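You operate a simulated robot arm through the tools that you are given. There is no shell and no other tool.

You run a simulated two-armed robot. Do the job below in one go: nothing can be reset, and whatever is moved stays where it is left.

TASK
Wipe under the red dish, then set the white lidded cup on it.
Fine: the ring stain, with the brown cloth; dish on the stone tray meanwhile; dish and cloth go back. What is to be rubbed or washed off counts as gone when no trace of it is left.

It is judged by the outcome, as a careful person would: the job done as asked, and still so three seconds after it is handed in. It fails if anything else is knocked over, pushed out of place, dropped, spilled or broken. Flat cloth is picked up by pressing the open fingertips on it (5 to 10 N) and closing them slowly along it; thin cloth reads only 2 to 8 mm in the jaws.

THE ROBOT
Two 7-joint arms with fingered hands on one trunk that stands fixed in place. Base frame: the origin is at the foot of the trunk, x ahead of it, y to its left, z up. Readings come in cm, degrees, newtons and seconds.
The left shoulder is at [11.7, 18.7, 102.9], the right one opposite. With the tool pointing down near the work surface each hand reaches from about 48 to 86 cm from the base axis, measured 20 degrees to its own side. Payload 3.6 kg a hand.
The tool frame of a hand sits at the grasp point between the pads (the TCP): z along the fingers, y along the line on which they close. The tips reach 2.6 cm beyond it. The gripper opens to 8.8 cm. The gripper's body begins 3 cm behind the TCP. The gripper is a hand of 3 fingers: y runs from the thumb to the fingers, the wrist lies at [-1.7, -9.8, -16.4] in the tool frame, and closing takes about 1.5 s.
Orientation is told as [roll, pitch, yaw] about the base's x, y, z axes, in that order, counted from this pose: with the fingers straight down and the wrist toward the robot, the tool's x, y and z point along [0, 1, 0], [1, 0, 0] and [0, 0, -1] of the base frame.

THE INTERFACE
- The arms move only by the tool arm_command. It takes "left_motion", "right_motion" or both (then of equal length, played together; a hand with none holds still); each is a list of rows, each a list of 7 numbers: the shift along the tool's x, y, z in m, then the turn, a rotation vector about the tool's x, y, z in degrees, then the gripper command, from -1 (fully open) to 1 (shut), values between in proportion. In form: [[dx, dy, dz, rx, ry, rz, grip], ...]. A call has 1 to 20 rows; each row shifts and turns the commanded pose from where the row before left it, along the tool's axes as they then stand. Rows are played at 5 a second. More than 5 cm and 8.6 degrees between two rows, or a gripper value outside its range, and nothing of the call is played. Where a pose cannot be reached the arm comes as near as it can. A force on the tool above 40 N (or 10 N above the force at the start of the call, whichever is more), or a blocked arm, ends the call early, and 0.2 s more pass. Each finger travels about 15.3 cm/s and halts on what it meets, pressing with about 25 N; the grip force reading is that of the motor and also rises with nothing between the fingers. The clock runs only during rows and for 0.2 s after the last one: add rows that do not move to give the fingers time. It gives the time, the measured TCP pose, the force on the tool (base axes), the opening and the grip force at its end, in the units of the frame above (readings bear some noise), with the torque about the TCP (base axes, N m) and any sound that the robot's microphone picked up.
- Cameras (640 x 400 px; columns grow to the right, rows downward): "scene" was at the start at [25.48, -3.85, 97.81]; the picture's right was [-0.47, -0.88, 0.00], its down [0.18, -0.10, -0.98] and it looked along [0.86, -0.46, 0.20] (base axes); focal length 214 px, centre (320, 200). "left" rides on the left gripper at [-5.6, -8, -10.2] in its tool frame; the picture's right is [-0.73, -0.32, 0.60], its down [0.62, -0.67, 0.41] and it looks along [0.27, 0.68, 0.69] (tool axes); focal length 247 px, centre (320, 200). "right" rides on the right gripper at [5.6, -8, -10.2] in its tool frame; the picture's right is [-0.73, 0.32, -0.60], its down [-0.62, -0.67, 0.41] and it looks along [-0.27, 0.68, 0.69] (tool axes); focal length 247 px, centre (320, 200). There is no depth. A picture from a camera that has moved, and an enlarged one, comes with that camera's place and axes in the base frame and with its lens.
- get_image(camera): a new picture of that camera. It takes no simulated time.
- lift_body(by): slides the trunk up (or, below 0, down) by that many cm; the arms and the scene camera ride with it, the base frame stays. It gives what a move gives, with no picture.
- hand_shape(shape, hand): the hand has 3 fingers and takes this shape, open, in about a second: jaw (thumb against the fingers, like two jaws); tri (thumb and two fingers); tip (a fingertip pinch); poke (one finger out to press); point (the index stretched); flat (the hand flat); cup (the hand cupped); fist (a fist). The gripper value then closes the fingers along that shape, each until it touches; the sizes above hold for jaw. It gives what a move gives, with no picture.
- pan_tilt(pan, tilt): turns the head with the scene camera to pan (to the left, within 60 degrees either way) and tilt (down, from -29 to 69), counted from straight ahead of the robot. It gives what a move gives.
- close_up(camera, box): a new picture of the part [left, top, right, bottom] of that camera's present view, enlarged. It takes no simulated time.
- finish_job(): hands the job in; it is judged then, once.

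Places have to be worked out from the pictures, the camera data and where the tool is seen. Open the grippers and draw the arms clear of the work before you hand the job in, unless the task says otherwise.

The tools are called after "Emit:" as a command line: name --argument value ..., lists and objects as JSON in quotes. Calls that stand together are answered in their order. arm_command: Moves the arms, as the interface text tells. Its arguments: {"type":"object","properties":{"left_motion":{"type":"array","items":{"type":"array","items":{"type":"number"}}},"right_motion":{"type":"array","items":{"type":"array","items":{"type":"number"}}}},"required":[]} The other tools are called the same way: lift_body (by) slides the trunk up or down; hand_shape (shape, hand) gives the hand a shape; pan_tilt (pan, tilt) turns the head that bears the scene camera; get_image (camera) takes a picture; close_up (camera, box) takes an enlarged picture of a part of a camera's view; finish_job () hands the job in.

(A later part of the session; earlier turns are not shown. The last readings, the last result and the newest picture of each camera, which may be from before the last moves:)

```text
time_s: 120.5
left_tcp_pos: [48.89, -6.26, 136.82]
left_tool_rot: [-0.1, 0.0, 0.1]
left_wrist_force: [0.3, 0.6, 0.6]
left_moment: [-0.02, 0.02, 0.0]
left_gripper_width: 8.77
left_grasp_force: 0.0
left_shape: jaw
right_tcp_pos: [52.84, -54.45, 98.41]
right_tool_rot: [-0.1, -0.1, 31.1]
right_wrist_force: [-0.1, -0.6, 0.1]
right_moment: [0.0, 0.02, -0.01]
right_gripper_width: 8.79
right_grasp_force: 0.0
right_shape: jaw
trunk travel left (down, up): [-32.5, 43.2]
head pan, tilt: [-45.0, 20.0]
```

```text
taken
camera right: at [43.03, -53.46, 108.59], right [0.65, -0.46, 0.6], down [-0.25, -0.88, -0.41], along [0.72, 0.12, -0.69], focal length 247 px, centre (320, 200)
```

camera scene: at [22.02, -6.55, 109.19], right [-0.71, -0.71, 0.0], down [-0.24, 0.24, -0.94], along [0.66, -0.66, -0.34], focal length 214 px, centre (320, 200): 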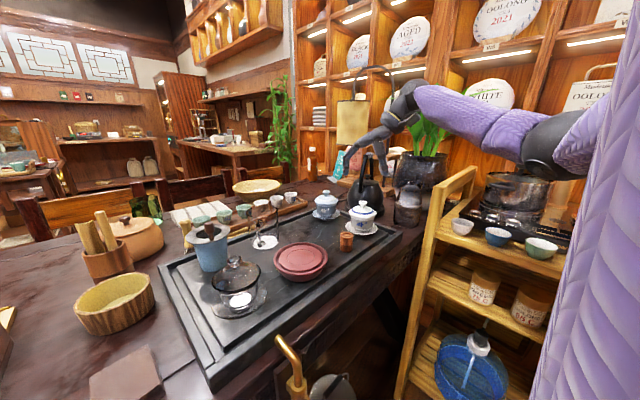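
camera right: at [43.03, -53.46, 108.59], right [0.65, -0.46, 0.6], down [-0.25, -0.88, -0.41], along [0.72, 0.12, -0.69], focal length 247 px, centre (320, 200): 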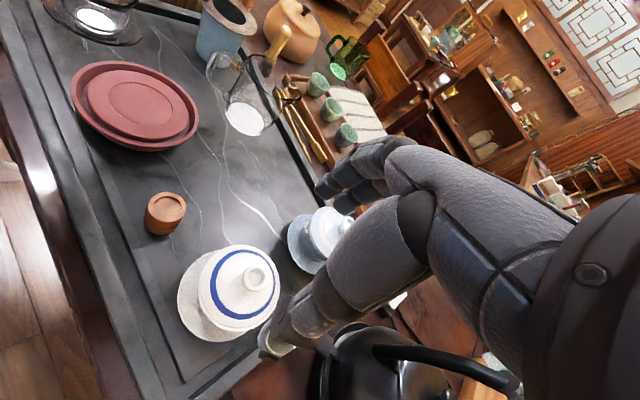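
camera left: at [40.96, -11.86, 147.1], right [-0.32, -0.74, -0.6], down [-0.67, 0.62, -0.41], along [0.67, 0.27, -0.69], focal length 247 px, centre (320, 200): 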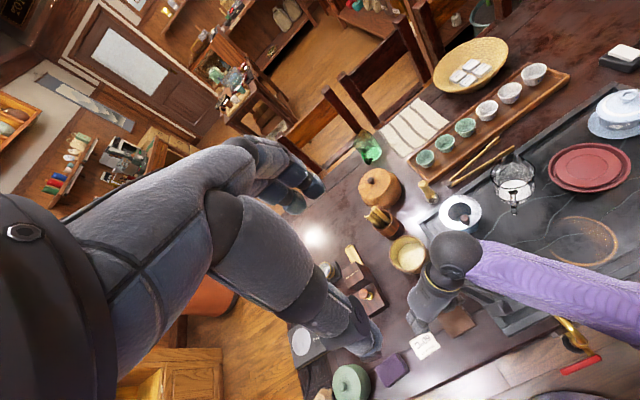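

Emit:
close_up --camera "scene" --box '[310, 70, 450, 250]'

Emit:
close_up --camera "scene" --box '[330, 75, 430, 185]'

Emit:
close_up --camera "scene" --box '[340, 195, 385, 240]'

Emit:
close_up --camera "right" --box '[170, 230, 290, 350]'

```text
2.22 times, centred on (380, 160) of scene
camera zoom: at [22.02, -6.55, 109.19], right [-0.71, -0.71, 0.0], down [-0.24, 0.24, -0.94], along [0.66, -0.66, -0.34], focal length 477 px, centre (187, 289)
```

zoom: 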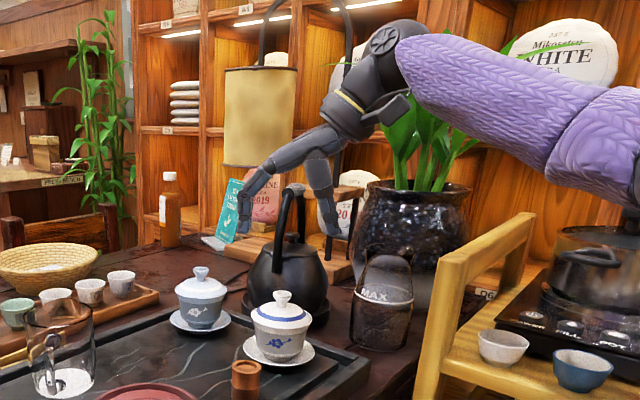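

```text
3.64 times, centred on (380, 130) of scene
camera zoom: at [22.02, -6.55, 109.19], right [-0.71, -0.71, 0.0], down [-0.24, 0.24, -0.94], along [0.66, -0.66, -0.34], focal length 780 px, centre (102, 454)
```

zoom: 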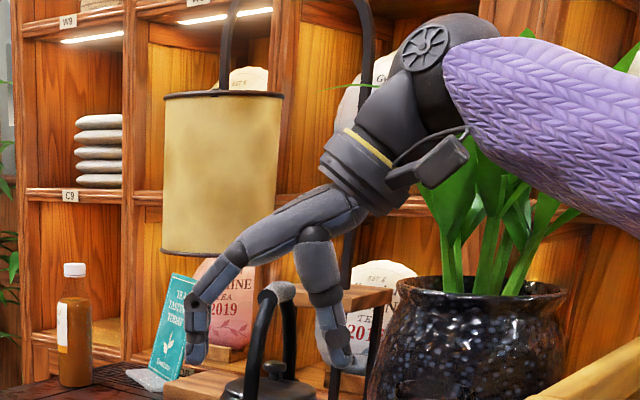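

```text
8.89 times, centred on (362, 218) of scene
camera zoom: at [22.02, -6.55, 109.19], right [-0.71, -0.71, 0.0], down [-0.24, 0.24, -0.94], along [0.66, -0.66, -0.34], focal length 1906 px, centre (-58, 44)
```

zoom: 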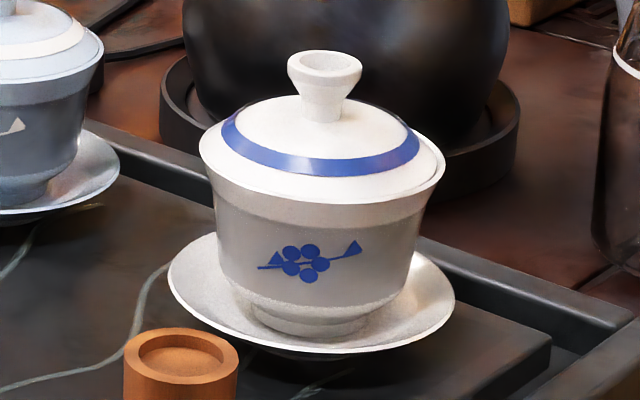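

```text
3.33 times, centred on (230, 290) of right
camera zoom: at [43.03, -53.46, 108.59], right [0.65, -0.46, 0.6], down [-0.25, -0.88, -0.41], along [0.72, 0.12, -0.69], focal length 823 px, centre (620, -100)
```

zoom: 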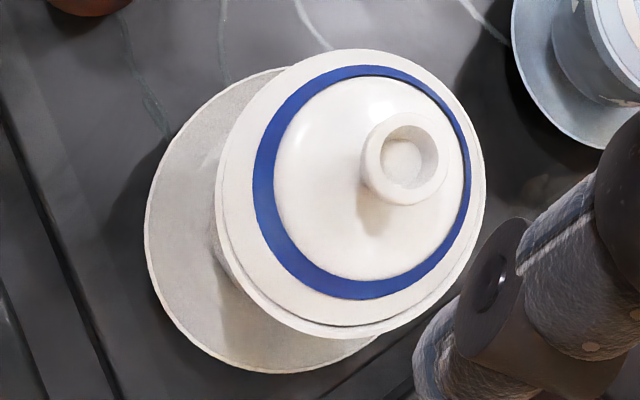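

The side-on view shows the open hand's inner profile: a straight-down grasp would squeeze the lid's edge first, so I'll grasp the cup body from the front with the fingers nearly horizontal, under the lid and above the saucer. First I raise the hand and turn it to yaw −90° in free air.

Emit:
arm_command --right_motion '[[0, -0.02, -0.03, 0, 0, 8.07, -1], [0, -0.02, -0.02, 0, 0, 8.07, -1], [0, 0, 0, 0, 0, 8.07, -1], [0, 0, 0, 0, 0, 8.07, -1], [0, 0, 0, 0, 0, 8.07, -1], [0, 0, 0, 0, 0, 8.07, -1], [0, 0, 0, 0, 0, 8.07, -1], [0, 0, 0, 0, 0, 8.07, -1], [0, 0, 0, 0, 0, 8.07, -1], [0, 0, 0, 0, 0, 8.07, -1], [0, 0, 0, 0, 0, 8.07, -1], [0, 0, 0, 0, 0, 8.07, -1], [0, 0, 0, 0, 0, 8.07, -1], [0, 0, 0, 0, 0, 8.07, -1], [0, 0, 0, 0, 0, 8.1, -1], [0, 0, 0, 0, 0, 0, -1]]'

Emit:
get_image --camera "scene"

```text
time_s: 123.9
left_tcp_pos: [48.94, -6.33, 136.86]
left_tool_rot: [0.1, 0.1, 0.1]
left_wrist_force: [0.0, -0.1, -0.3]
left_moment: [0.02, 0.0, -0.01]
left_gripper_width: 8.82
left_grasp_force: 0.1
left_shape: jaw
right_tcp_pos: [49.32, -56.28, 103.45]
right_tool_rot: [0.1, 0.0, -90.1]
right_wrist_force: [0.1, -0.2, 0.4]
right_moment: [0.01, 0.0, 0.0]
right_gripper_width: 8.77
right_grasp_force: 0.0
right_shape: jaw
trunk travel left (down, up): [-32.5, 43.2]
head pan, tilt: [-45.0, 20.0]
```

```text
taken
camera scene: at [22.0, -6.56, 109.2], right [-0.71, -0.71, 0.0], down [-0.24, 0.24, -0.94], along [0.66, -0.66, -0.34], focal length 214 px, centre (320, 200)
```

scene: 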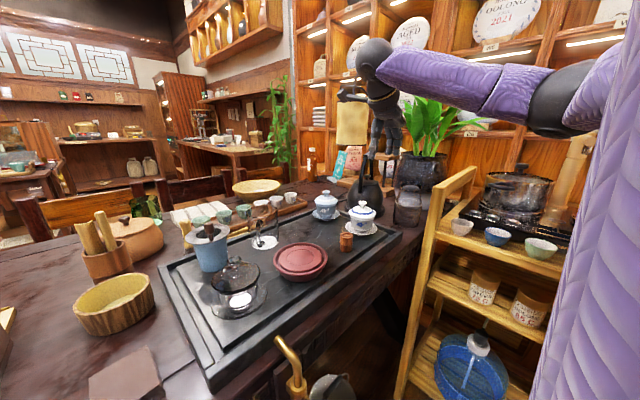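

Yaw −90° is reached. Now I tilt the fingers forward by 80° (about tool y) in steps and watch whether the pose stays reachable.

Emit:
arm_command --right_motion '[[0, 0, 0, 0, 8, 0, -1], [0, 0, 0, 0, 8, 0, -1], [0, 0, 0, 0, 8, 0, -1], [0, 0, 0, 0, 8, 0, -1], [0, 0, 0, 0, 8, 0, -1], [0, 0, 0, 0, 0, 0, -1]]'

Emit:
get_image --camera "scene"

```text
time_s: 125.3
left_tcp_pos: [48.91, -6.18, 136.86]
left_tool_rot: [0.0, 0.0, 0.1]
left_wrist_force: [0.1, 0.0, -0.5]
left_moment: [0.03, -0.01, 0.02]
left_gripper_width: 8.77
left_grasp_force: 0.0
left_shape: jaw
right_tcp_pos: [49.39, -56.15, 103.45]
right_tool_rot: [40.2, -0.1, -89.8]
right_wrist_force: [-0.1, -0.1, -0.6]
right_moment: [0.01, -0.01, 0.01]
right_gripper_width: 8.76
right_grasp_force: 0.1
right_shape: jaw
trunk travel left (down, up): [-32.5, 43.2]
head pan, tilt: [-45.0, 20.0]
```

```text
taken
camera scene: at [22.03, -6.55, 109.19], right [-0.71, -0.71, 0.0], down [-0.24, 0.24, -0.94], along [0.66, -0.66, -0.34], focal length 214 px, centre (320, 200)
```

scene: 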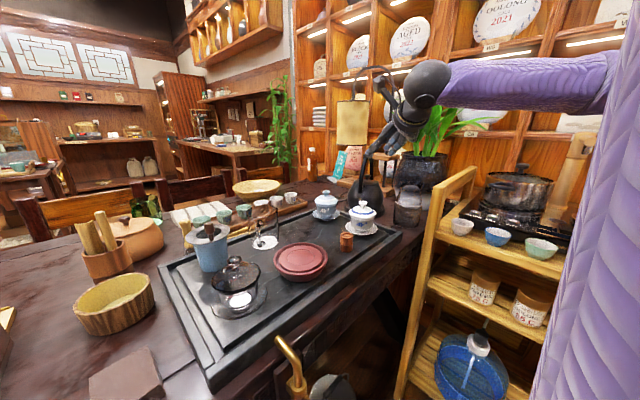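

40° tilt is fine and fingers point forward-down. I continue to 80°.

Emit:
arm_command --right_motion '[[0, 0, 0, 0, 8, 0, -1], [0, 0, 0, 0, 8, 0, -1], [0, 0, 0, 0, 8, 0, -1], [0, 0, 0, 0, 8, 0, -1], [0, 0, 0, 0, 8, 0, -1], [0, 0, 0, 0, 0, 0, -1]]'

Emit:
get_image --camera "scene"

Emit:
get_image --camera "right"

```text
time_s: 126.7
left_tcp_pos: [49.0, -6.15, 136.86]
left_tool_rot: [0.0, 0.0, 0.1]
left_wrist_force: [0.4, -0.3, -0.1]
left_moment: [-0.06, -0.02, 0.0]
left_gripper_width: 8.78
left_grasp_force: 0.2
left_shape: jaw
right_tcp_pos: [47.7, -58.53, 104.8]
right_tool_rot: [65.0, -2.0, -92.4]
right_wrist_force: [0.3, -0.2, 0.2]
right_moment: [0.0, -0.02, 0.01]
right_gripper_width: 8.8
right_grasp_force: 0.0
right_shape: jaw
right hand out of reach, approached as far as the arm can: row 3, 4, 5
trunk travel left (down, up): [-32.5, 43.2]
head pan, tilt: [-45.0, 20.0]
```

```text
taken
camera scene: at [22.04, -6.48, 109.2], right [-0.71, -0.71, 0.0], down [-0.24, 0.24, -0.94], along [0.66, -0.66, -0.34], focal length 214 px, centre (320, 200)
```

scene: 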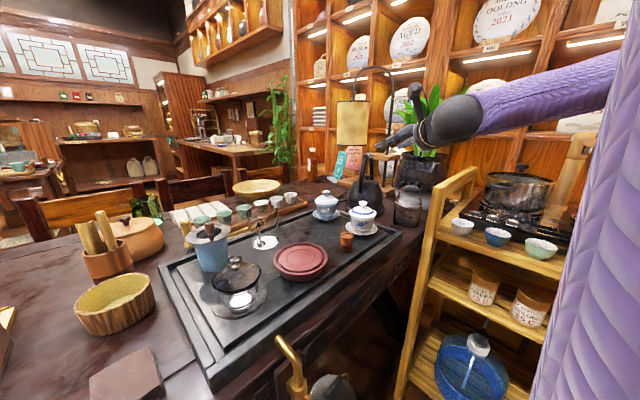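

```text
taken
camera right: at [41.18, -49.85, 113.7], right [-0.87, -0.3, -0.4], down [0.14, 0.63, -0.76], along [0.48, -0.71, -0.51], focal length 247 px, centre (320, 200)
```

right: 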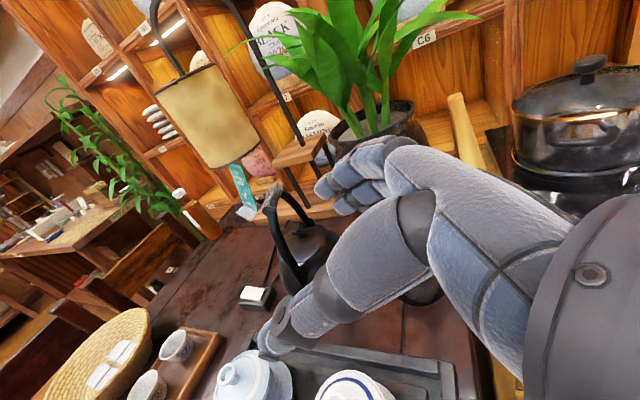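

The wrist limit stops at about 60° in this orientation. I go back to vertical and will try the mirror orientation (fingers on the left, yaw ≈49°, pointing away from the shoulder), which is more in line with the arm.

Emit:
arm_command --right_motion '[[0, 0, 0, 0, -8.2, 0, -1], [0, 0, 0, 0, -8.2, 0, -1], [0, 0, 0, 0, -8.2, 0, -1], [0, 0, 0, 0, -8.2, 0, -1], [0, 0, 0, 0, -8.2, 0, -1], [0, 0, 0, 0, -8.2, 0, -1], [0, 0, 0, 0, -8.2, 0, -1], [0, 0, 0, 0, -7.6, 0, -1], [0, 0, 0, 0, 0, 0, -1]]'

```text
time_s: 128.7
left_tcp_pos: [48.92, -6.34, 136.89]
left_tool_rot: [0.0, -0.1, 0.1]
left_wrist_force: [0.1, -0.3, -0.9]
left_moment: [0.04, -0.01, 0.02]
left_gripper_width: 8.78
left_grasp_force: 0.0
left_shape: jaw
right_tcp_pos: [47.72, -58.66, 104.67]
right_tool_rot: [0.2, -1.9, -92.3]
right_wrist_force: [-0.8, -0.5, -0.6]
right_moment: [-0.02, -0.02, 0.02]
right_gripper_width: 8.79
right_grasp_force: 0.1
right_shape: jaw
trunk travel left (down, up): [-32.5, 43.2]
head pan, tilt: [-45.0, 20.0]
```

Vertical again. I rotate to yaw +49°.

Emit:
arm_command --right_motion '[[0, 0, 0, 0, 0, -8.3, -1], [0, 0, 0, 0, 0, -8.3, -1], [0, 0, 0, 0, 0, -8.3, -1], [0, 0, 0, 0, 0, -8.3, -1], [0, 0, 0, 0, 0, -8.3, -1], [0, 0, 0, 0, 0, -8.3, -1], [0, 0, 0, 0, 0, -8.3, -1], [0, 0, 0, 0, 0, -8.3, -1], [0, 0, 0, 0, 0, -8.3, -1], [0, 0, 0, 0, 0, -8.3, -1], [0, 0, 0, 0, 0, -8.3, -1], [0, 0, 0, 0, 0, -8.3, -1], [0, 0, 0, 0, 0, -8.3, -1], [0, 0, 0, 0, 0, -8.3, -1], [0, 0, 0, 0, 0, -8.3, -1], [0, 0, 0, 0, 0, -8.3, -1], [0, 0, 0, 0, 0, -8.3, -1], [0, 0, 0, 0, 0, 0, -1]]'

Emit:
arm_command --right_motion '[[0, 0, 0, 0, -8, 0, -1], [0, 0, 0, 0, -8, 0, -1], [0, 0, 0, 0, -8, 0, -1], [0, 0, 0, 0, -8, 0, -1], [0, 0, 0, 0, -8, 0, -1], [0, 0, 0, 0, 0, 0, -1]]'

Emit:
get_image --camera "scene"

```text
time_s: 132.5
left_tcp_pos: [48.8, -6.25, 136.84]
left_tool_rot: [0.0, -0.1, 0.1]
left_wrist_force: [0.5, 0.2, -0.1]
left_moment: [-0.01, 0.0, 0.02]
left_gripper_width: 8.8
left_grasp_force: 0.0
left_shape: jaw
right_tcp_pos: [47.77, -58.71, 104.73]
right_tool_rot: [-1.3, 1.4, 48.8]
right_wrist_force: [0.1, -0.1, -0.1]
right_moment: [0.0, 0.0, 0.02]
right_gripper_width: 8.81
right_grasp_force: 0.1
right_shape: jaw
trunk travel left (down, up): [-32.5, 43.2]
head pan, tilt: [-45.0, 20.0]
```

```text
time_s: 133.9
left_tcp_pos: [48.86, -6.35, 136.97]
left_tool_rot: [0.0, 0.0, 0.0]
left_wrist_force: [0.0, 0.1, -0.1]
left_moment: [0.0, -0.02, 0.03]
left_gripper_width: 8.78
left_grasp_force: 0.0
left_shape: jaw
right_tcp_pos: [47.75, -58.68, 104.67]
right_tool_rot: [-41.5, 1.4, 48.6]
right_wrist_force: [0.4, -0.3, 0.3]
right_moment: [-0.02, 0.03, 0.02]
right_gripper_width: 8.76
right_grasp_force: 0.0
right_shape: jaw
trunk travel left (down, up): [-32.5, 43.2]
head pan, tilt: [-45.0, 20.0]
```

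```text
taken
camera scene: at [22.02, -6.55, 109.19], right [-0.71, -0.71, 0.0], down [-0.24, 0.24, -0.94], along [0.66, -0.66, -0.34], focal length 214 px, centre (320, 200)
```

scene: 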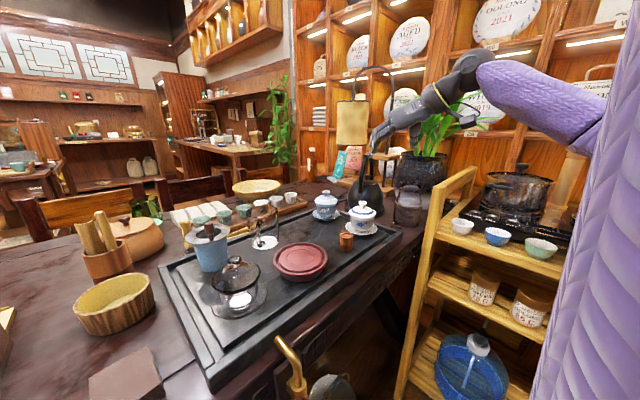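

Tilt 41° works here. I continue toward 78°.

Emit:
arm_command --right_motion '[[0, 0, 0, 0, -7.5, 0, -1], [0, 0, 0, 0, -7.5, 0, -1], [0, 0, 0, 0, -7.5, 0, -1], [0, 0, 0, 0, -7.5, 0, -1], [0, 0, 0, 0, -7.5, 0, -1], [0, 0, 0, 0, 0, 0, -1]]'

Emit:
get_image --camera "scene"

Emit:
get_image --camera "right"

```text
time_s: 135.3
left_tcp_pos: [48.94, -6.21, 136.69]
left_tool_rot: [0.0, 0.0, 0.0]
left_wrist_force: [-0.1, 0.8, 0.0]
left_moment: [-0.01, 0.03, 0.01]
left_gripper_width: 8.76
left_grasp_force: 0.0
left_shape: jaw
right_tcp_pos: [47.85, -58.68, 104.76]
right_tool_rot: [-79.0, 1.4, 48.7]
right_wrist_force: [0.1, -0.1, 0.5]
right_moment: [-0.02, -0.01, 0.0]
right_gripper_width: 8.76
right_grasp_force: 0.0
right_shape: jaw
trunk travel left (down, up): [-32.5, 43.2]
head pan, tilt: [-45.0, 20.0]
```

```text
taken
camera scene: at [22.01, -6.55, 109.19], right [-0.71, -0.71, 0.0], down [-0.24, 0.24, -0.94], along [0.66, -0.66, -0.34], focal length 214 px, centre (320, 200)
```

scene: 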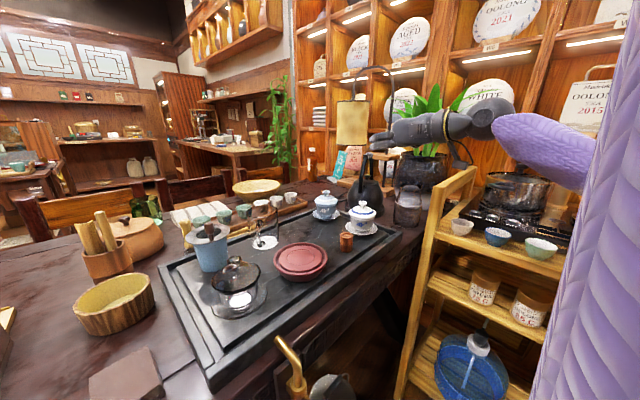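

```text
taken
camera right: at [34.04, -57.2, 101.22], right [-0.11, 0.55, 0.83], down [-0.04, -0.83, 0.55], along [0.99, 0.03, 0.11], focal length 247 px, centre (320, 200)
```

right: 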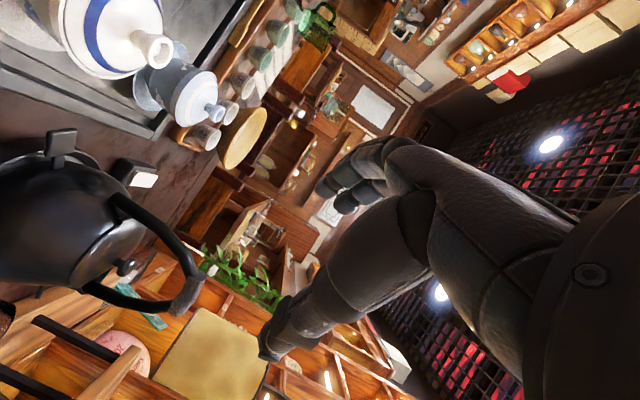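

The mirrored orientation reaches 79° tilt cleanly. To stay clear of the bamboo cup I back off, swing the approach direction to nearly straight ahead (yaw ≈78°), and then lower the trunk for reach.

Emit:
arm_command --right_motion '[[0.0064, 0.0017, -0.0331, 0, 0, 0, -1], [0.0064, 0.0017, -0.0331, 0, 0, 0, -1], [0, 0, 0, -7.2, -0.18, -1.4, -1], [0, 0, 0, -7.2, -0.18, -1.4, -1], [0, 0, 0, -7.2, -0.18, -1.4, -1], [0, 0, 0, -7.2, -0.18, -1.4, -1], [0, 0, 0, 0, 0, 0, -1]]'

Emit:
get_image --camera "scene"

```text
time_s: 136.9
left_tcp_pos: [48.92, -6.3, 136.83]
left_tool_rot: [0.0, 0.0, 0.1]
left_wrist_force: [0.2, -1.0, 0.1]
left_moment: [-0.02, -0.02, -0.02]
left_gripper_width: 8.8
left_grasp_force: 0.0
left_shape: jaw
right_tcp_pos: [42.81, -53.92, 104.79]
right_tool_rot: [-78.9, 1.3, 78.0]
right_wrist_force: [0.3, -0.2, -0.3]
right_moment: [-0.01, -0.01, -0.01]
right_gripper_width: 8.77
right_grasp_force: 0.0
right_shape: jaw
trunk travel left (down, up): [-32.5, 43.2]
head pan, tilt: [-45.0, 20.0]
```

```text
taken
camera scene: at [21.99, -6.54, 109.2], right [-0.71, -0.71, 0.0], down [-0.24, 0.24, -0.94], along [0.66, -0.66, -0.34], focal length 214 px, centre (320, 200)
```

scene: 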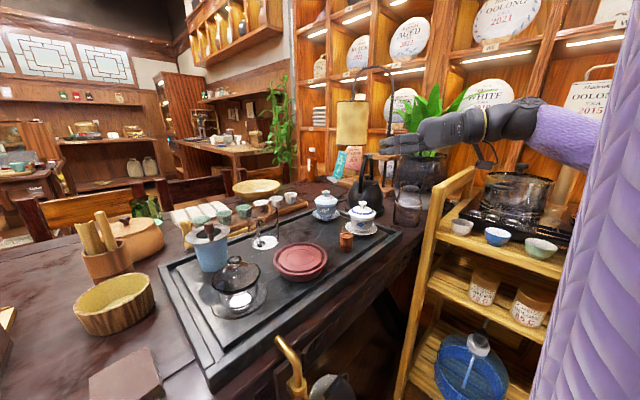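

The nearby ladder shelf makes the wrist's place on the right risky. I'll instead use an approach pointing forward-left (yaw ≈−53°, thumb on the left), which lines up with the forearm. Back to vertical first, then rotate.

Emit:
arm_command --right_motion '[[0, 0, 0, 0, 8, 0, -1], [0, 0, 0, 0, 8, 0, -1], [0, 0, 0, 0, 8, 0, -1], [0, 0, 0, 0, 8, 0, -1], [0, 0, 0, 0, 8, 0, -1], [0, 0, 0, 0, 8, 0, -1], [0, 0, 0, 0, 8, 0, -1], [0, 0, 0, 0, 8, 0, -1], [0, 0, 0, 0, 8, 0, -1], [0, 0, 0, 0, 6.9, 0, -1], [0, 0, 0, 0, 0, 0, -1]]'

Emit:
arm_command --right_motion '[[0, 0, 0, 1.3, 0, 8.2, -1], [0, 0, 0, 0, 0, 8.2, -1], [0, 0, 0, 0, 0, 8.2, -1], [0, 0, 0, 0, 0, 8.2, -1], [0, 0, 0, 0, 0, 8.2, -1], [0, 0, 0, 0, 0, 8.2, -1], [0, 0, 0, 0, 0, 8.2, -1], [0, 0, 0, 0, 0, 8.2, -1], [0, 0, 0, 0, 0, 8.2, -1], [0, 0, 0, 0, 0, 8.2, -1], [0, 0, 0, 0, 0, 8.2, -1], [0, 0, 0, 0, 0, 8.2, -1], [0, 0, 0, 0, 0, 8.2, -1], [0, 0, 0, 0, 0, 8.2, -1], [0, 0, 0, 0, 0, 8.2, -1], [0, 0, 0, 0, 0, 8.2, -1], [0, 0, 0, 0, 0, 0, -1]]'

```text
time_s: 139.3
left_tcp_pos: [49.0, -6.22, 136.93]
left_tool_rot: [0.0, 0.0, 0.1]
left_wrist_force: [-0.5, 0.0, -0.5]
left_moment: [0.02, 0.02, 0.01]
left_gripper_width: 8.76
left_grasp_force: 0.1
left_shape: jaw
right_tcp_pos: [42.87, -54.0, 104.72]
right_tool_rot: [0.1, 1.3, 77.9]
right_wrist_force: [0.4, -0.1, 0.7]
right_moment: [0.0, -0.05, -0.02]
right_gripper_width: 8.79
right_grasp_force: 0.0
right_shape: jaw
trunk travel left (down, up): [-32.5, 43.2]
head pan, tilt: [-45.0, 20.0]
```

```text
time_s: 142.9
left_tcp_pos: [48.86, -6.27, 136.82]
left_tool_rot: [0.0, 0.1, 0.1]
left_wrist_force: [0.4, -0.1, -0.4]
left_moment: [-0.01, 0.01, 0.02]
left_gripper_width: 8.77
left_grasp_force: 0.1
left_shape: jaw
right_tcp_pos: [42.88, -53.97, 104.69]
right_tool_rot: [-1.9, -1.6, -53.3]
right_wrist_force: [-0.4, 0.8, 0.3]
right_moment: [0.0, 0.0, -0.01]
right_gripper_width: 8.74
right_grasp_force: 0.1
right_shape: jaw
trunk travel left (down, up): [-32.5, 43.2]
head pan, tilt: [-45.0, 20.0]
```

Now at yaw −53°. I remove the small tilt error and tilt the fingers forward-left step by step.

Emit:
arm_command --right_motion '[[0, 0, 0, 1.6, 1.9, 0, -1], [0, 0, 0, 0, 8, 0, -1], [0, 0, 0, 0, 8, 0, -1], [0, 0, 0, 0, 8, 0, -1], [0, 0, 0, 0, 8, 0, -1], [0, 0, 0, 0, 8, 0, -1], [0, 0, 0, 0, 0, 0, -1]]'

Emit:
arm_command --right_motion '[[0, 0, 0, 0, 8, 0, -1], [0, 0, 0, 0, 8, 0, -1], [0, 0, 0, 0, 8, 0, -1], [0, 0, 0, 0, 0, 0, -1]]'

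Emit:
get_image --camera "scene"

```text
time_s: 144.5
left_tcp_pos: [48.84, -6.15, 136.73]
left_tool_rot: [0.1, -0.1, 0.2]
left_wrist_force: [1.4, -0.8, -1.1]
left_moment: [0.01, -0.02, 0.03]
left_gripper_width: 8.76
left_grasp_force: 0.1
left_shape: jaw
right_tcp_pos: [42.92, -53.97, 104.7]
right_tool_rot: [40.1, -0.1, -53.2]
right_wrist_force: [0.5, 0.2, -0.3]
right_moment: [0.01, 0.0, -0.03]
right_gripper_width: 8.79
right_grasp_force: 0.1
right_shape: jaw
trunk travel left (down, up): [-32.5, 43.2]
head pan, tilt: [-45.0, 20.0]
```

```text
time_s: 145.5
left_tcp_pos: [48.94, -6.19, 136.76]
left_tool_rot: [0.1, 0.1, 0.1]
left_wrist_force: [-0.2, 1.1, -0.1]
left_moment: [-0.03, -0.03, 0.02]
left_gripper_width: 8.77
left_grasp_force: 0.1
left_shape: jaw
right_tcp_pos: [42.9, -53.96, 104.66]
right_tool_rot: [64.0, 0.0, -53.2]
right_wrist_force: [0.2, 0.4, -0.6]
right_moment: [-0.01, 0.0, 0.01]
right_gripper_width: 8.81
right_grasp_force: 0.0
right_shape: jaw
trunk travel left (down, up): [-32.5, 43.2]
head pan, tilt: [-45.0, 20.0]
```

```text
taken
camera scene: at [22.01, -6.55, 109.2], right [-0.71, -0.71, 0.0], down [-0.24, 0.24, -0.94], along [0.66, -0.66, -0.34], focal length 214 px, centre (320, 200)
```

scene: 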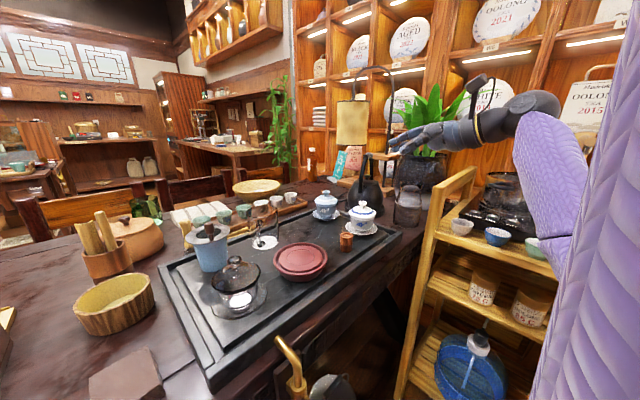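

64° with no trouble. I continue to 78°.

Emit:
arm_command --right_motion '[[0, 0, 0, 0, 7, 0, -1], [0, 0, 0, 0, 7, 0, -1], [0, 0, 0, 0, 0, 0, -1]]'

Emit:
get_image --camera "right"

Emit:
close_up --camera "scene" --box '[340, 60, 640, 260]'

```text
time_s: 146.3
left_tcp_pos: [48.8, -6.18, 136.86]
left_tool_rot: [0.0, 0.0, 0.2]
left_wrist_force: [-0.2, -0.6, -0.5]
left_moment: [0.0, 0.01, 0.0]
left_gripper_width: 8.76
left_grasp_force: 0.0
left_shape: jaw
right_tcp_pos: [42.89, -53.94, 104.89]
right_tool_rot: [77.8, -0.1, -53.3]
right_wrist_force: [-0.2, 0.3, 0.8]
right_moment: [0.02, -0.02, 0.04]
right_gripper_width: 8.76
right_grasp_force: 0.0
right_shape: jaw
trunk travel left (down, up): [-32.5, 43.2]
head pan, tilt: [-45.0, 20.0]
```

```text
taken
camera right: at [31.03, -52.68, 112.22], right [-0.4, -0.7, -0.59], down [-0.18, 0.7, -0.7], along [0.9, -0.17, -0.41], focal length 247 px, centre (320, 200)
```

right: 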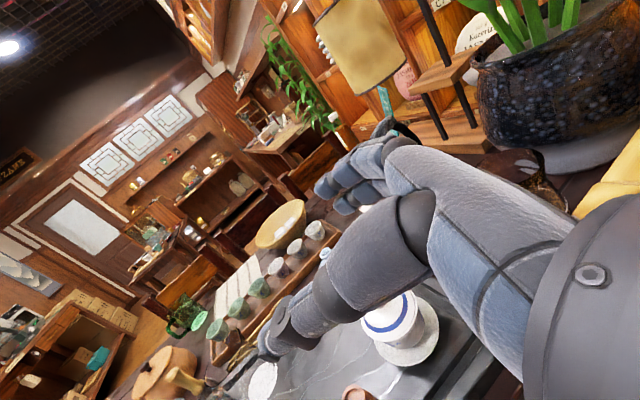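

```text
2.00 times, centred on (490, 160) of scene
camera zoom: at [22.01, -6.55, 109.2], right [-0.71, -0.71, 0.0], down [-0.24, 0.24, -0.94], along [0.66, -0.66, -0.34], focal length 429 px, centre (-20, 280)
```

zoom: 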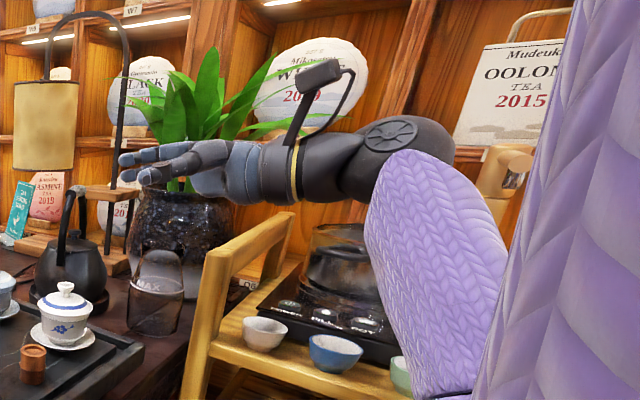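

The hand is horizontal (78°), camera on top, and reachable. I move to above the pre-grasp point right-front of the gaiwan, [46.1, −58.9], and come down to z≈92 for a check.

Emit:
arm_command --right_motion '[[-0.0005, 0.0296, -0.0022, 0, 0, 0, -1], [-0.0005, 0.0296, -0.0022, 0, 0, 0, -1], [-0.0391, 0, 0.0083, 0, 0, 0, -1], [-0.0391, 0, 0.0083, 0, 0, 0, -1], [-0.0391, 0, 0.0083, 0, 0, 0, -1], [0, 0, 0, 0, 0, 0, -1]]'

Emit:
get_image --camera "right"

Emit:
get_image --camera "scene"

```text
time_s: 147.7
left_tcp_pos: [49.01, -6.27, 136.86]
left_tool_rot: [0.0, 0.0, 0.1]
left_wrist_force: [-0.9, -1.1, -0.2]
left_moment: [0.02, 0.03, 0.0]
left_gripper_width: 8.79
left_grasp_force: 0.0
left_shape: jaw
right_tcp_pos: [46.13, -58.95, 92.67]
right_tool_rot: [77.8, 0.0, -53.3]
right_wrist_force: [-0.8, 0.6, -0.1]
right_moment: [0.01, -0.05, -0.01]
right_gripper_width: 8.78
right_grasp_force: 0.1
right_shape: jaw
trunk travel left (down, up): [-32.5, 43.2]
head pan, tilt: [-45.0, 20.0]
```

```text
taken
camera right: at [34.19, -57.68, 100.22], right [-0.4, -0.7, -0.59], down [-0.18, 0.69, -0.7], along [0.9, -0.17, -0.41], focal length 247 px, centre (320, 200)
```

right: 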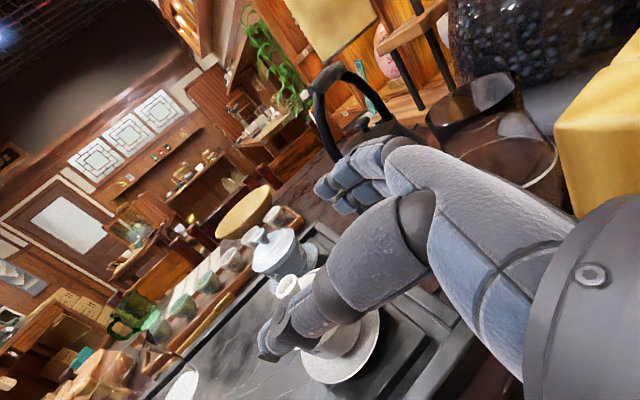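

```text
taken
camera scene: at [22.0, -6.54, 109.2], right [-0.71, -0.71, 0.0], down [-0.24, 0.24, -0.94], along [0.66, -0.66, -0.34], focal length 214 px, centre (320, 200)
```

scene: 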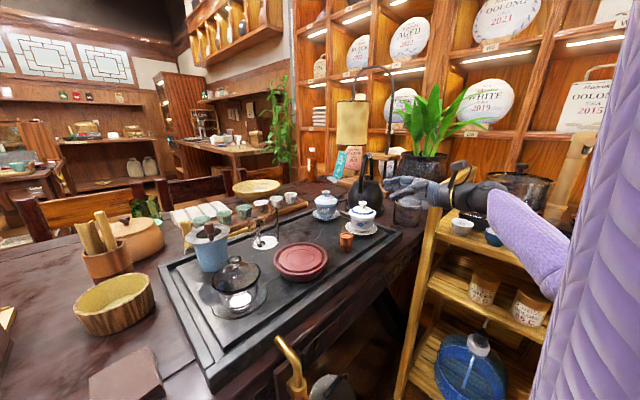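

Shelf rail is about 3 cm off the hand's right side, so I go 1 cm forward first and then descend to grasp height (TCP z≈82.85).

Emit:
arm_command --right_motion '[[0.0021, 0, 0.0098, 0, 0, 0, -1], [-0.0391, 0, 0.0083, 0, 0, 0, -1], [-0.0293, 0, 0.0062, 0, 0, 0, -1], [-0.0147, 0, 0.0031, 0, 0, 0, -1], [0, 0, 0, 0, 0, 0, -1]]'

Emit:
pan_tilt --pan -50 --tilt 30

Emit:
get_image --camera "right"

Emit:
get_image --camera "scene"

```text
time_s: 148.9
left_tcp_pos: [48.9, -6.29, 136.93]
left_tool_rot: [0.0, 0.0, 0.0]
left_wrist_force: [-0.2, -0.2, 0.5]
left_moment: [-0.02, -0.01, -0.02]
left_gripper_width: 8.78
left_grasp_force: 0.2
left_shape: jaw
right_tcp_pos: [46.91, -58.41, 84.17]
right_tool_rot: [77.9, 0.1, -53.1]
right_wrist_force: [0.3, 0.8, -0.4]
right_moment: [0.03, 0.01, 0.01]
right_gripper_width: 8.78
right_grasp_force: 0.0
right_shape: jaw
trunk travel left (down, up): [-32.5, 43.2]
head pan, tilt: [-45.0, 20.0]
```

```text
time_s: 149.6
left_tcp_pos: [48.85, -6.14, 136.73]
left_tool_rot: [0.0, 0.0, 0.2]
left_wrist_force: [-0.2, 0.9, 0.1]
left_moment: [-0.01, 0.0, 0.01]
left_gripper_width: 8.81
left_grasp_force: 0.1
left_shape: jaw
right_tcp_pos: [46.9, -58.44, 84.21]
right_tool_rot: [77.9, 0.0, -53.2]
right_wrist_force: [0.7, -0.6, 0.3]
right_moment: [0.01, 0.01, 0.04]
right_gripper_width: 8.78
right_grasp_force: 0.0
right_shape: jaw
trunk travel left (down, up): [-32.5, 43.2]
head pan, tilt: [-50.0, 30.0]
```

```text
taken
camera right: at [35.01, -57.15, 91.78], right [-0.4, -0.7, -0.59], down [-0.18, 0.69, -0.7], along [0.9, -0.17, -0.41], focal length 247 px, centre (320, 200)
```

right: 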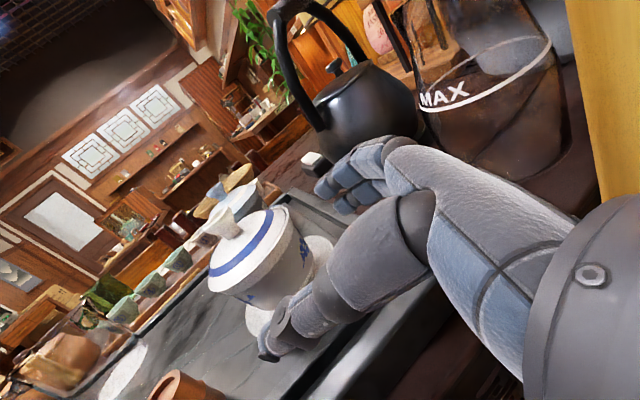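

```text
taken
camera scene: at [21.24, -6.89, 107.59], right [-0.77, -0.64, 0.0], down [-0.32, 0.38, -0.87], along [0.56, -0.66, -0.5], focal length 214 px, centre (320, 200)
```

scene: 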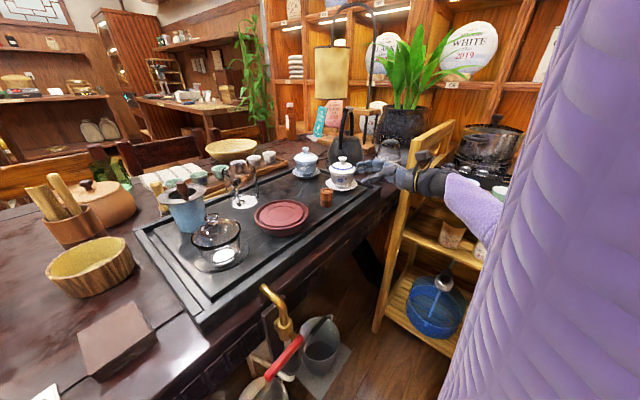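

Emit:
close_up --camera "scene" --box '[310, 130, 470, 230]'

Emit:
close_up --camera "right" --box '[190, 130, 410, 380]'

```text
4.00 times, centred on (390, 180) of scene
camera zoom: at [21.24, -6.89, 107.59], right [-0.77, -0.64, 0.0], down [-0.32, 0.38, -0.87], along [0.56, -0.66, -0.5], focal length 858 px, centre (40, 280)
```

zoom: 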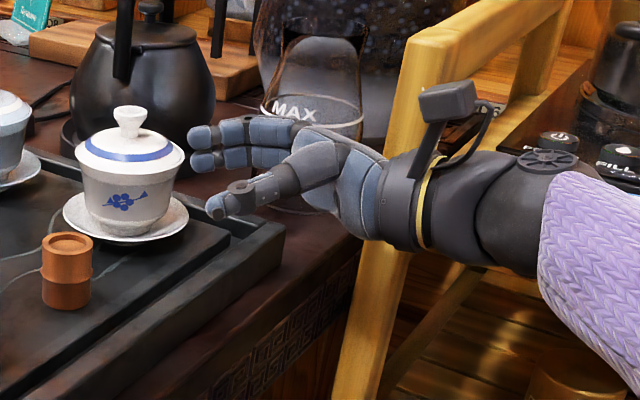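

```text
1.60 times, centred on (300, 255) of right
camera zoom: at [35.01, -57.15, 91.78], right [-0.4, -0.7, -0.59], down [-0.18, 0.69, -0.7], along [0.9, -0.17, -0.41], focal length 395 px, centre (352, 112)
```

zoom: 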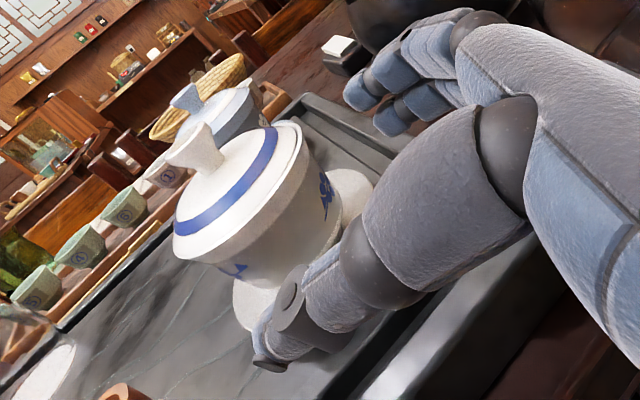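

The two stacked fingers and thumb are aligned with the gap below the lid. I lower the last 1.3 cm and advance 3.5 cm, then check.

Emit:
arm_command --right_motion '[[-0.0129, 0, 0.0027, 0, 0, 0, -1], [0.0021, 0, 0.0098, 0, 0, 0, -1], [0.0021, 0, 0.0098, 0, 0, 0, -1], [0.0016, 0, 0.0073, 0, 0, 0, -1], [0.0016, 0, 0.0073, 0, 0, 0, -1], [0, 0, 0, 0, 0, 0, -1]]'

Emit:
close_up --camera "scene" --box '[310, 130, 430, 220]'

Emit:
close_up --camera "right" --box '[190, 130, 410, 380]'

```text
time_s: 151.0
left_tcp_pos: [48.83, -6.35, 136.86]
left_tool_rot: [0.0, 0.0, 0.2]
left_wrist_force: [-0.2, -0.6, -0.4]
left_moment: [0.02, -0.01, 0.03]
left_gripper_width: 8.77
left_grasp_force: 0.2
left_shape: jaw
right_tcp_pos: [49.51, -56.29, 82.99]
right_tool_rot: [77.9, 0.1, -53.3]
right_wrist_force: [0.0, -1.0, -0.1]
right_moment: [0.01, -0.01, 0.04]
right_gripper_width: 8.77
right_grasp_force: 0.1
right_shape: jaw
trunk travel left (down, up): [-32.5, 43.2]
head pan, tilt: [-50.0, 30.0]
```

```text
4.44 times, centred on (370, 175) of scene
camera zoom: at [21.23, -6.89, 107.59], right [-0.77, -0.64, 0.0], down [-0.32, 0.38, -0.87], along [0.56, -0.66, -0.5], focal length 953 px, centre (98, 311)
```

zoom: 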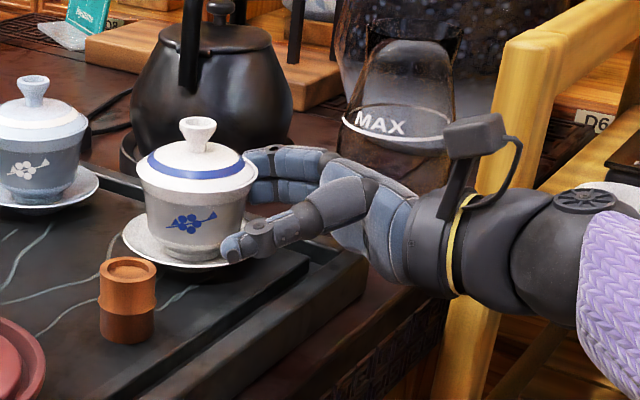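

```text
1.60 times, centred on (300, 255) of right
camera zoom: at [37.78, -55.0, 90.46], right [-0.4, -0.7, -0.59], down [-0.18, 0.69, -0.7], along [0.9, -0.17, -0.41], focal length 395 px, centre (352, 112)
```

zoom: 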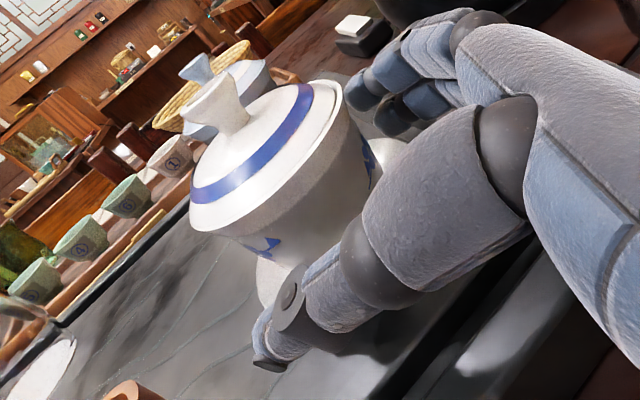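

Fingers pass behind and under the lid's edge, the thumb in front. I advance 2.2 cm more with a 2 mm sideways correction.

Emit:
arm_command --right_motion '[[0.0016, 0.002, 0.0073, 0, 0, 0, -1], [0.0016, 0, 0.0073, 0, 0, 0, -1], [0.0015, 0, 0.0069, 0, 0, 0, -1], [0, 0, 0, 0, 0, 0, -1]]'

Emit:
close_up --camera "scene" --box '[320, 140, 400, 200]'

Emit:
close_up --camera "right" --box '[190, 130, 410, 380]'

```text
time_s: 152.0
left_tcp_pos: [48.84, -6.33, 136.78]
left_tool_rot: [0.1, 0.1, 0.2]
left_wrist_force: [1.9, -0.3, 0.4]
left_moment: [-0.04, 0.01, -0.03]
left_gripper_width: 8.8
left_grasp_force: 0.0
left_shape: jaw
right_tcp_pos: [51.55, -55.16, 82.92]
right_tool_rot: [77.9, -0.1, -53.2]
right_wrist_force: [0.1, 0.0, 0.5]
right_moment: [0.02, 0.01, 0.0]
right_gripper_width: 8.77
right_grasp_force: 0.0
right_shape: jaw
trunk travel left (down, up): [-32.5, 43.2]
head pan, tilt: [-50.0, 30.0]
```

```text
6.67 times, centred on (360, 170) of scene
camera zoom: at [21.23, -6.89, 107.59], right [-0.77, -0.64, 0.0], down [-0.32, 0.38, -0.87], along [0.56, -0.66, -0.5], focal length 1430 px, centre (53, 400)
```

zoom: 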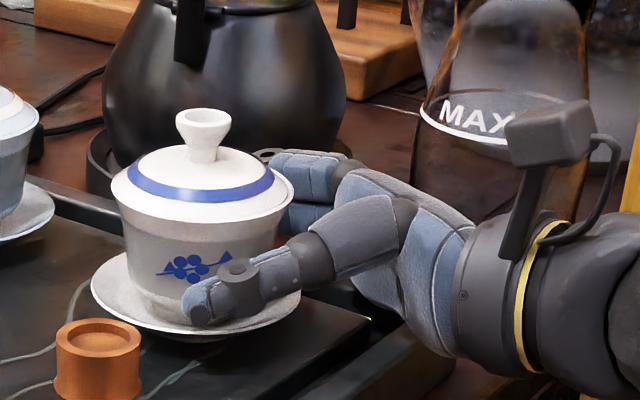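

```text
1.60 times, centred on (300, 255) of right
camera zoom: at [39.66, -53.82, 90.44], right [-0.4, -0.7, -0.59], down [-0.18, 0.69, -0.7], along [0.9, -0.17, -0.41], focal length 395 px, centre (352, 112)
```

zoom: 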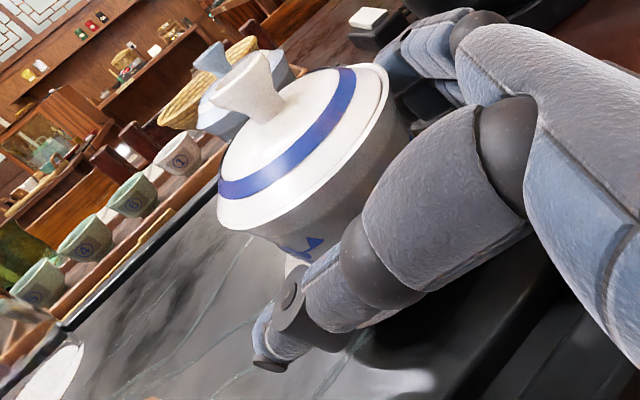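

No contact yet; the thumb lies in front and the fingers behind the cup body. I advance the last 0.9 cm and begin closing slowly.

Emit:
arm_command --right_motion '[[0.0019, -0.001, 0.0088, 0, 0, 0, -1], [0, 0, 0, 0, 0, 0, -0.9], [0, 0, 0, 0, 0, 0, -0.8], [0, 0, 0, 0, 0, 0, -0.7], [0, 0, 0, 0, 0, 0, -0.65], [0, 0, 0, 0, 0, 0, -0.6], [0, 0, 0, 0, 0, 0, -0.6]]'

Emit:
close_up --camera "scene" --box '[320, 140, 400, 200]'

```text
time_s: 153.6
left_tcp_pos: [49.0, -6.35, 136.78]
left_tool_rot: [0.0, -0.1, 0.0]
left_wrist_force: [-0.1, 0.3, -0.3]
left_moment: [-0.03, 0.01, 0.0]
left_gripper_width: 8.79
left_grasp_force: 0.1
left_shape: jaw
right_tcp_pos: [52.18, -54.49, 82.86]
right_tool_rot: [78.0, 0.0, -53.2]
right_wrist_force: [1.2, 0.0, 0.9]
right_moment: [0.0, -0.01, -0.03]
right_gripper_width: 7.13
right_grasp_force: 0.0
right_shape: jaw
trunk travel left (down, up): [-32.5, 43.2]
head pan, tilt: [-50.0, 30.0]
```

```text
6.67 times, centred on (360, 170) of scene
camera zoom: at [21.24, -6.89, 107.59], right [-0.77, -0.64, 0.0], down [-0.32, 0.38, -0.87], along [0.56, -0.66, -0.5], focal length 1430 px, centre (53, 400)
```

zoom: 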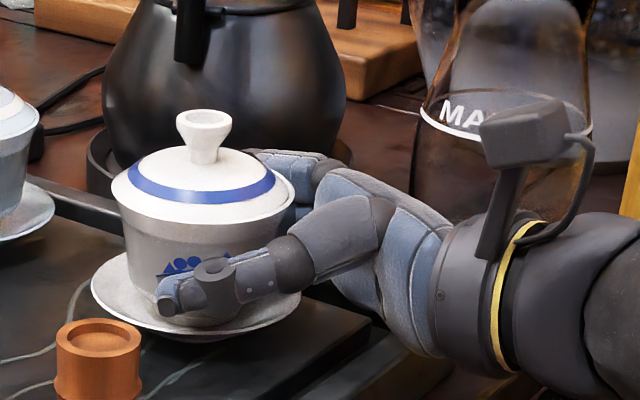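

Width 7.13 cm and still no contact force. I close further in small steps until the force rises.

Emit:
arm_command --right_motion '[[0, 0, 0, 0, 0, 0, -0.57], [0, 0, 0, 0, 0, 0, -0.53], [0, 0, 0, 0, 0, 0, -0.49], [0, 0, 0, 0, 0, 0, -0.45], [0, 0, 0, 0, 0, 0, -0.42], [0, 0, 0, 0, 0, 0, -0.4], [0, 0, 0, 0, 0, 0, -0.4]]'

Emit:
close_up --camera "scene" --box '[320, 140, 400, 200]'

```text
time_s: 155.2
left_tcp_pos: [48.86, -6.22, 136.85]
left_tool_rot: [0.0, 0.0, 0.1]
left_wrist_force: [0.2, 0.0, -0.4]
left_moment: [0.0, -0.01, 0.01]
left_gripper_width: 8.8
left_grasp_force: 0.1
left_shape: jaw
right_tcp_pos: [52.22, -54.5, 82.95]
right_tool_rot: [78.0, -0.1, -53.2]
right_wrist_force: [0.5, 0.0, 0.0]
right_moment: [0.02, -0.01, -0.01]
right_gripper_width: 6.24
right_grasp_force: 0.0
right_shape: jaw
trunk travel left (down, up): [-32.5, 43.2]
head pan, tilt: [-50.0, 30.0]
```

```text
6.67 times, centred on (360, 170) of scene
camera zoom: at [21.24, -6.89, 107.59], right [-0.77, -0.64, 0.0], down [-0.32, 0.38, -0.87], along [0.56, -0.66, -0.5], focal length 1430 px, centre (53, 400)
```

zoom: 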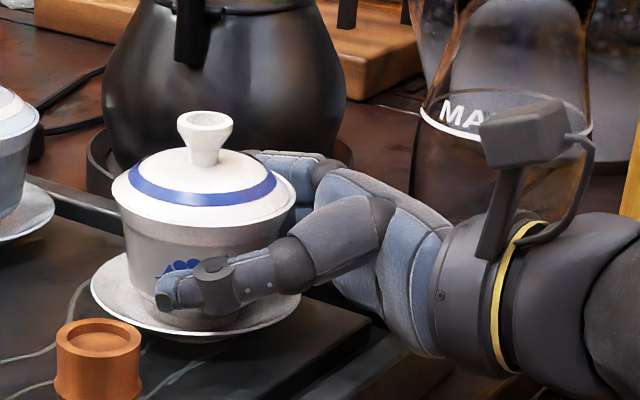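

Still free at 6.24 cm. I keep closing in small steps.

Emit:
arm_command --right_motion '[[0, 0, 0, 0, 0, 0, -0.37], [0, 0, 0, 0, 0, 0, -0.34], [0, 0, 0, 0, 0, 0, -0.31], [0, 0, 0, 0, 0, 0, -0.28], [0, 0, 0, 0, 0, 0, -0.25], [0, 0, 0, 0, 0, 0, -0.22], [0, 0, 0, 0, 0, 0, -0.22]]'

Emit:
close_up --camera "scene" --box '[320, 140, 400, 200]'

Emit:
close_up --camera "right" --box '[190, 130, 410, 380]'

```text
time_s: 156.8
left_tcp_pos: [48.89, -6.24, 136.76]
left_tool_rot: [0.1, 0.0, 0.2]
left_wrist_force: [-0.3, 1.1, 0.4]
left_moment: [0.0, 0.01, 0.0]
left_gripper_width: 8.77
left_grasp_force: 0.0
left_shape: jaw
right_tcp_pos: [52.2, -54.59, 83.01]
right_tool_rot: [77.9, 0.0, -53.1]
right_wrist_force: [-1.2, 0.2, -0.1]
right_moment: [0.04, 0.0, -0.04]
right_gripper_width: 4.92
right_grasp_force: 24.8
right_shape: jaw
trunk travel left (down, up): [-32.5, 43.2]
head pan, tilt: [-50.0, 30.0]
```

```text
6.67 times, centred on (360, 170) of scene
camera zoom: at [21.23, -6.88, 107.59], right [-0.77, -0.64, 0.0], down [-0.32, 0.38, -0.87], along [0.56, -0.66, -0.5], focal length 1430 px, centre (53, 400)
```

zoom: 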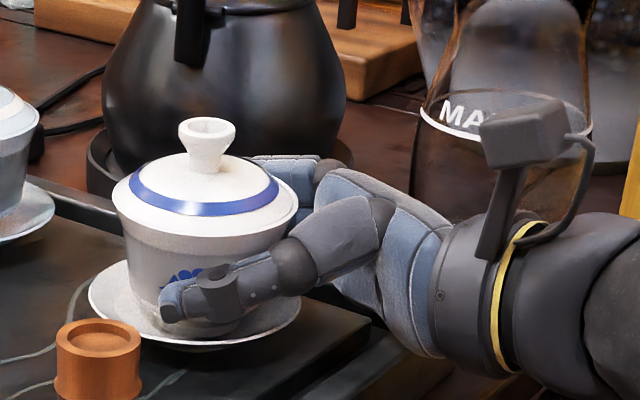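

```text
1.60 times, centred on (300, 255) of right
camera zoom: at [40.31, -53.19, 90.47], right [-0.4, -0.7, -0.59], down [-0.18, 0.69, -0.7], along [0.9, -0.17, -0.41], focal length 395 px, centre (352, 112)
```

zoom: 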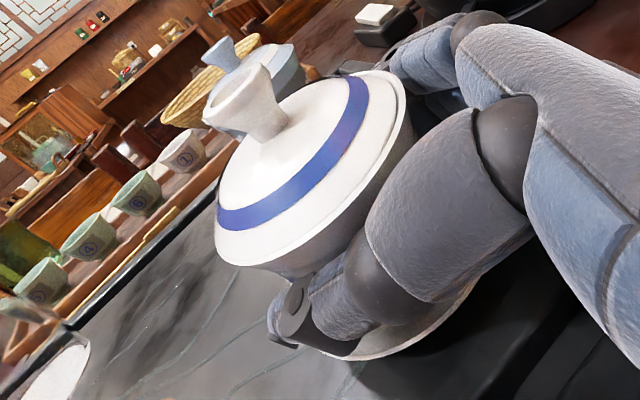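

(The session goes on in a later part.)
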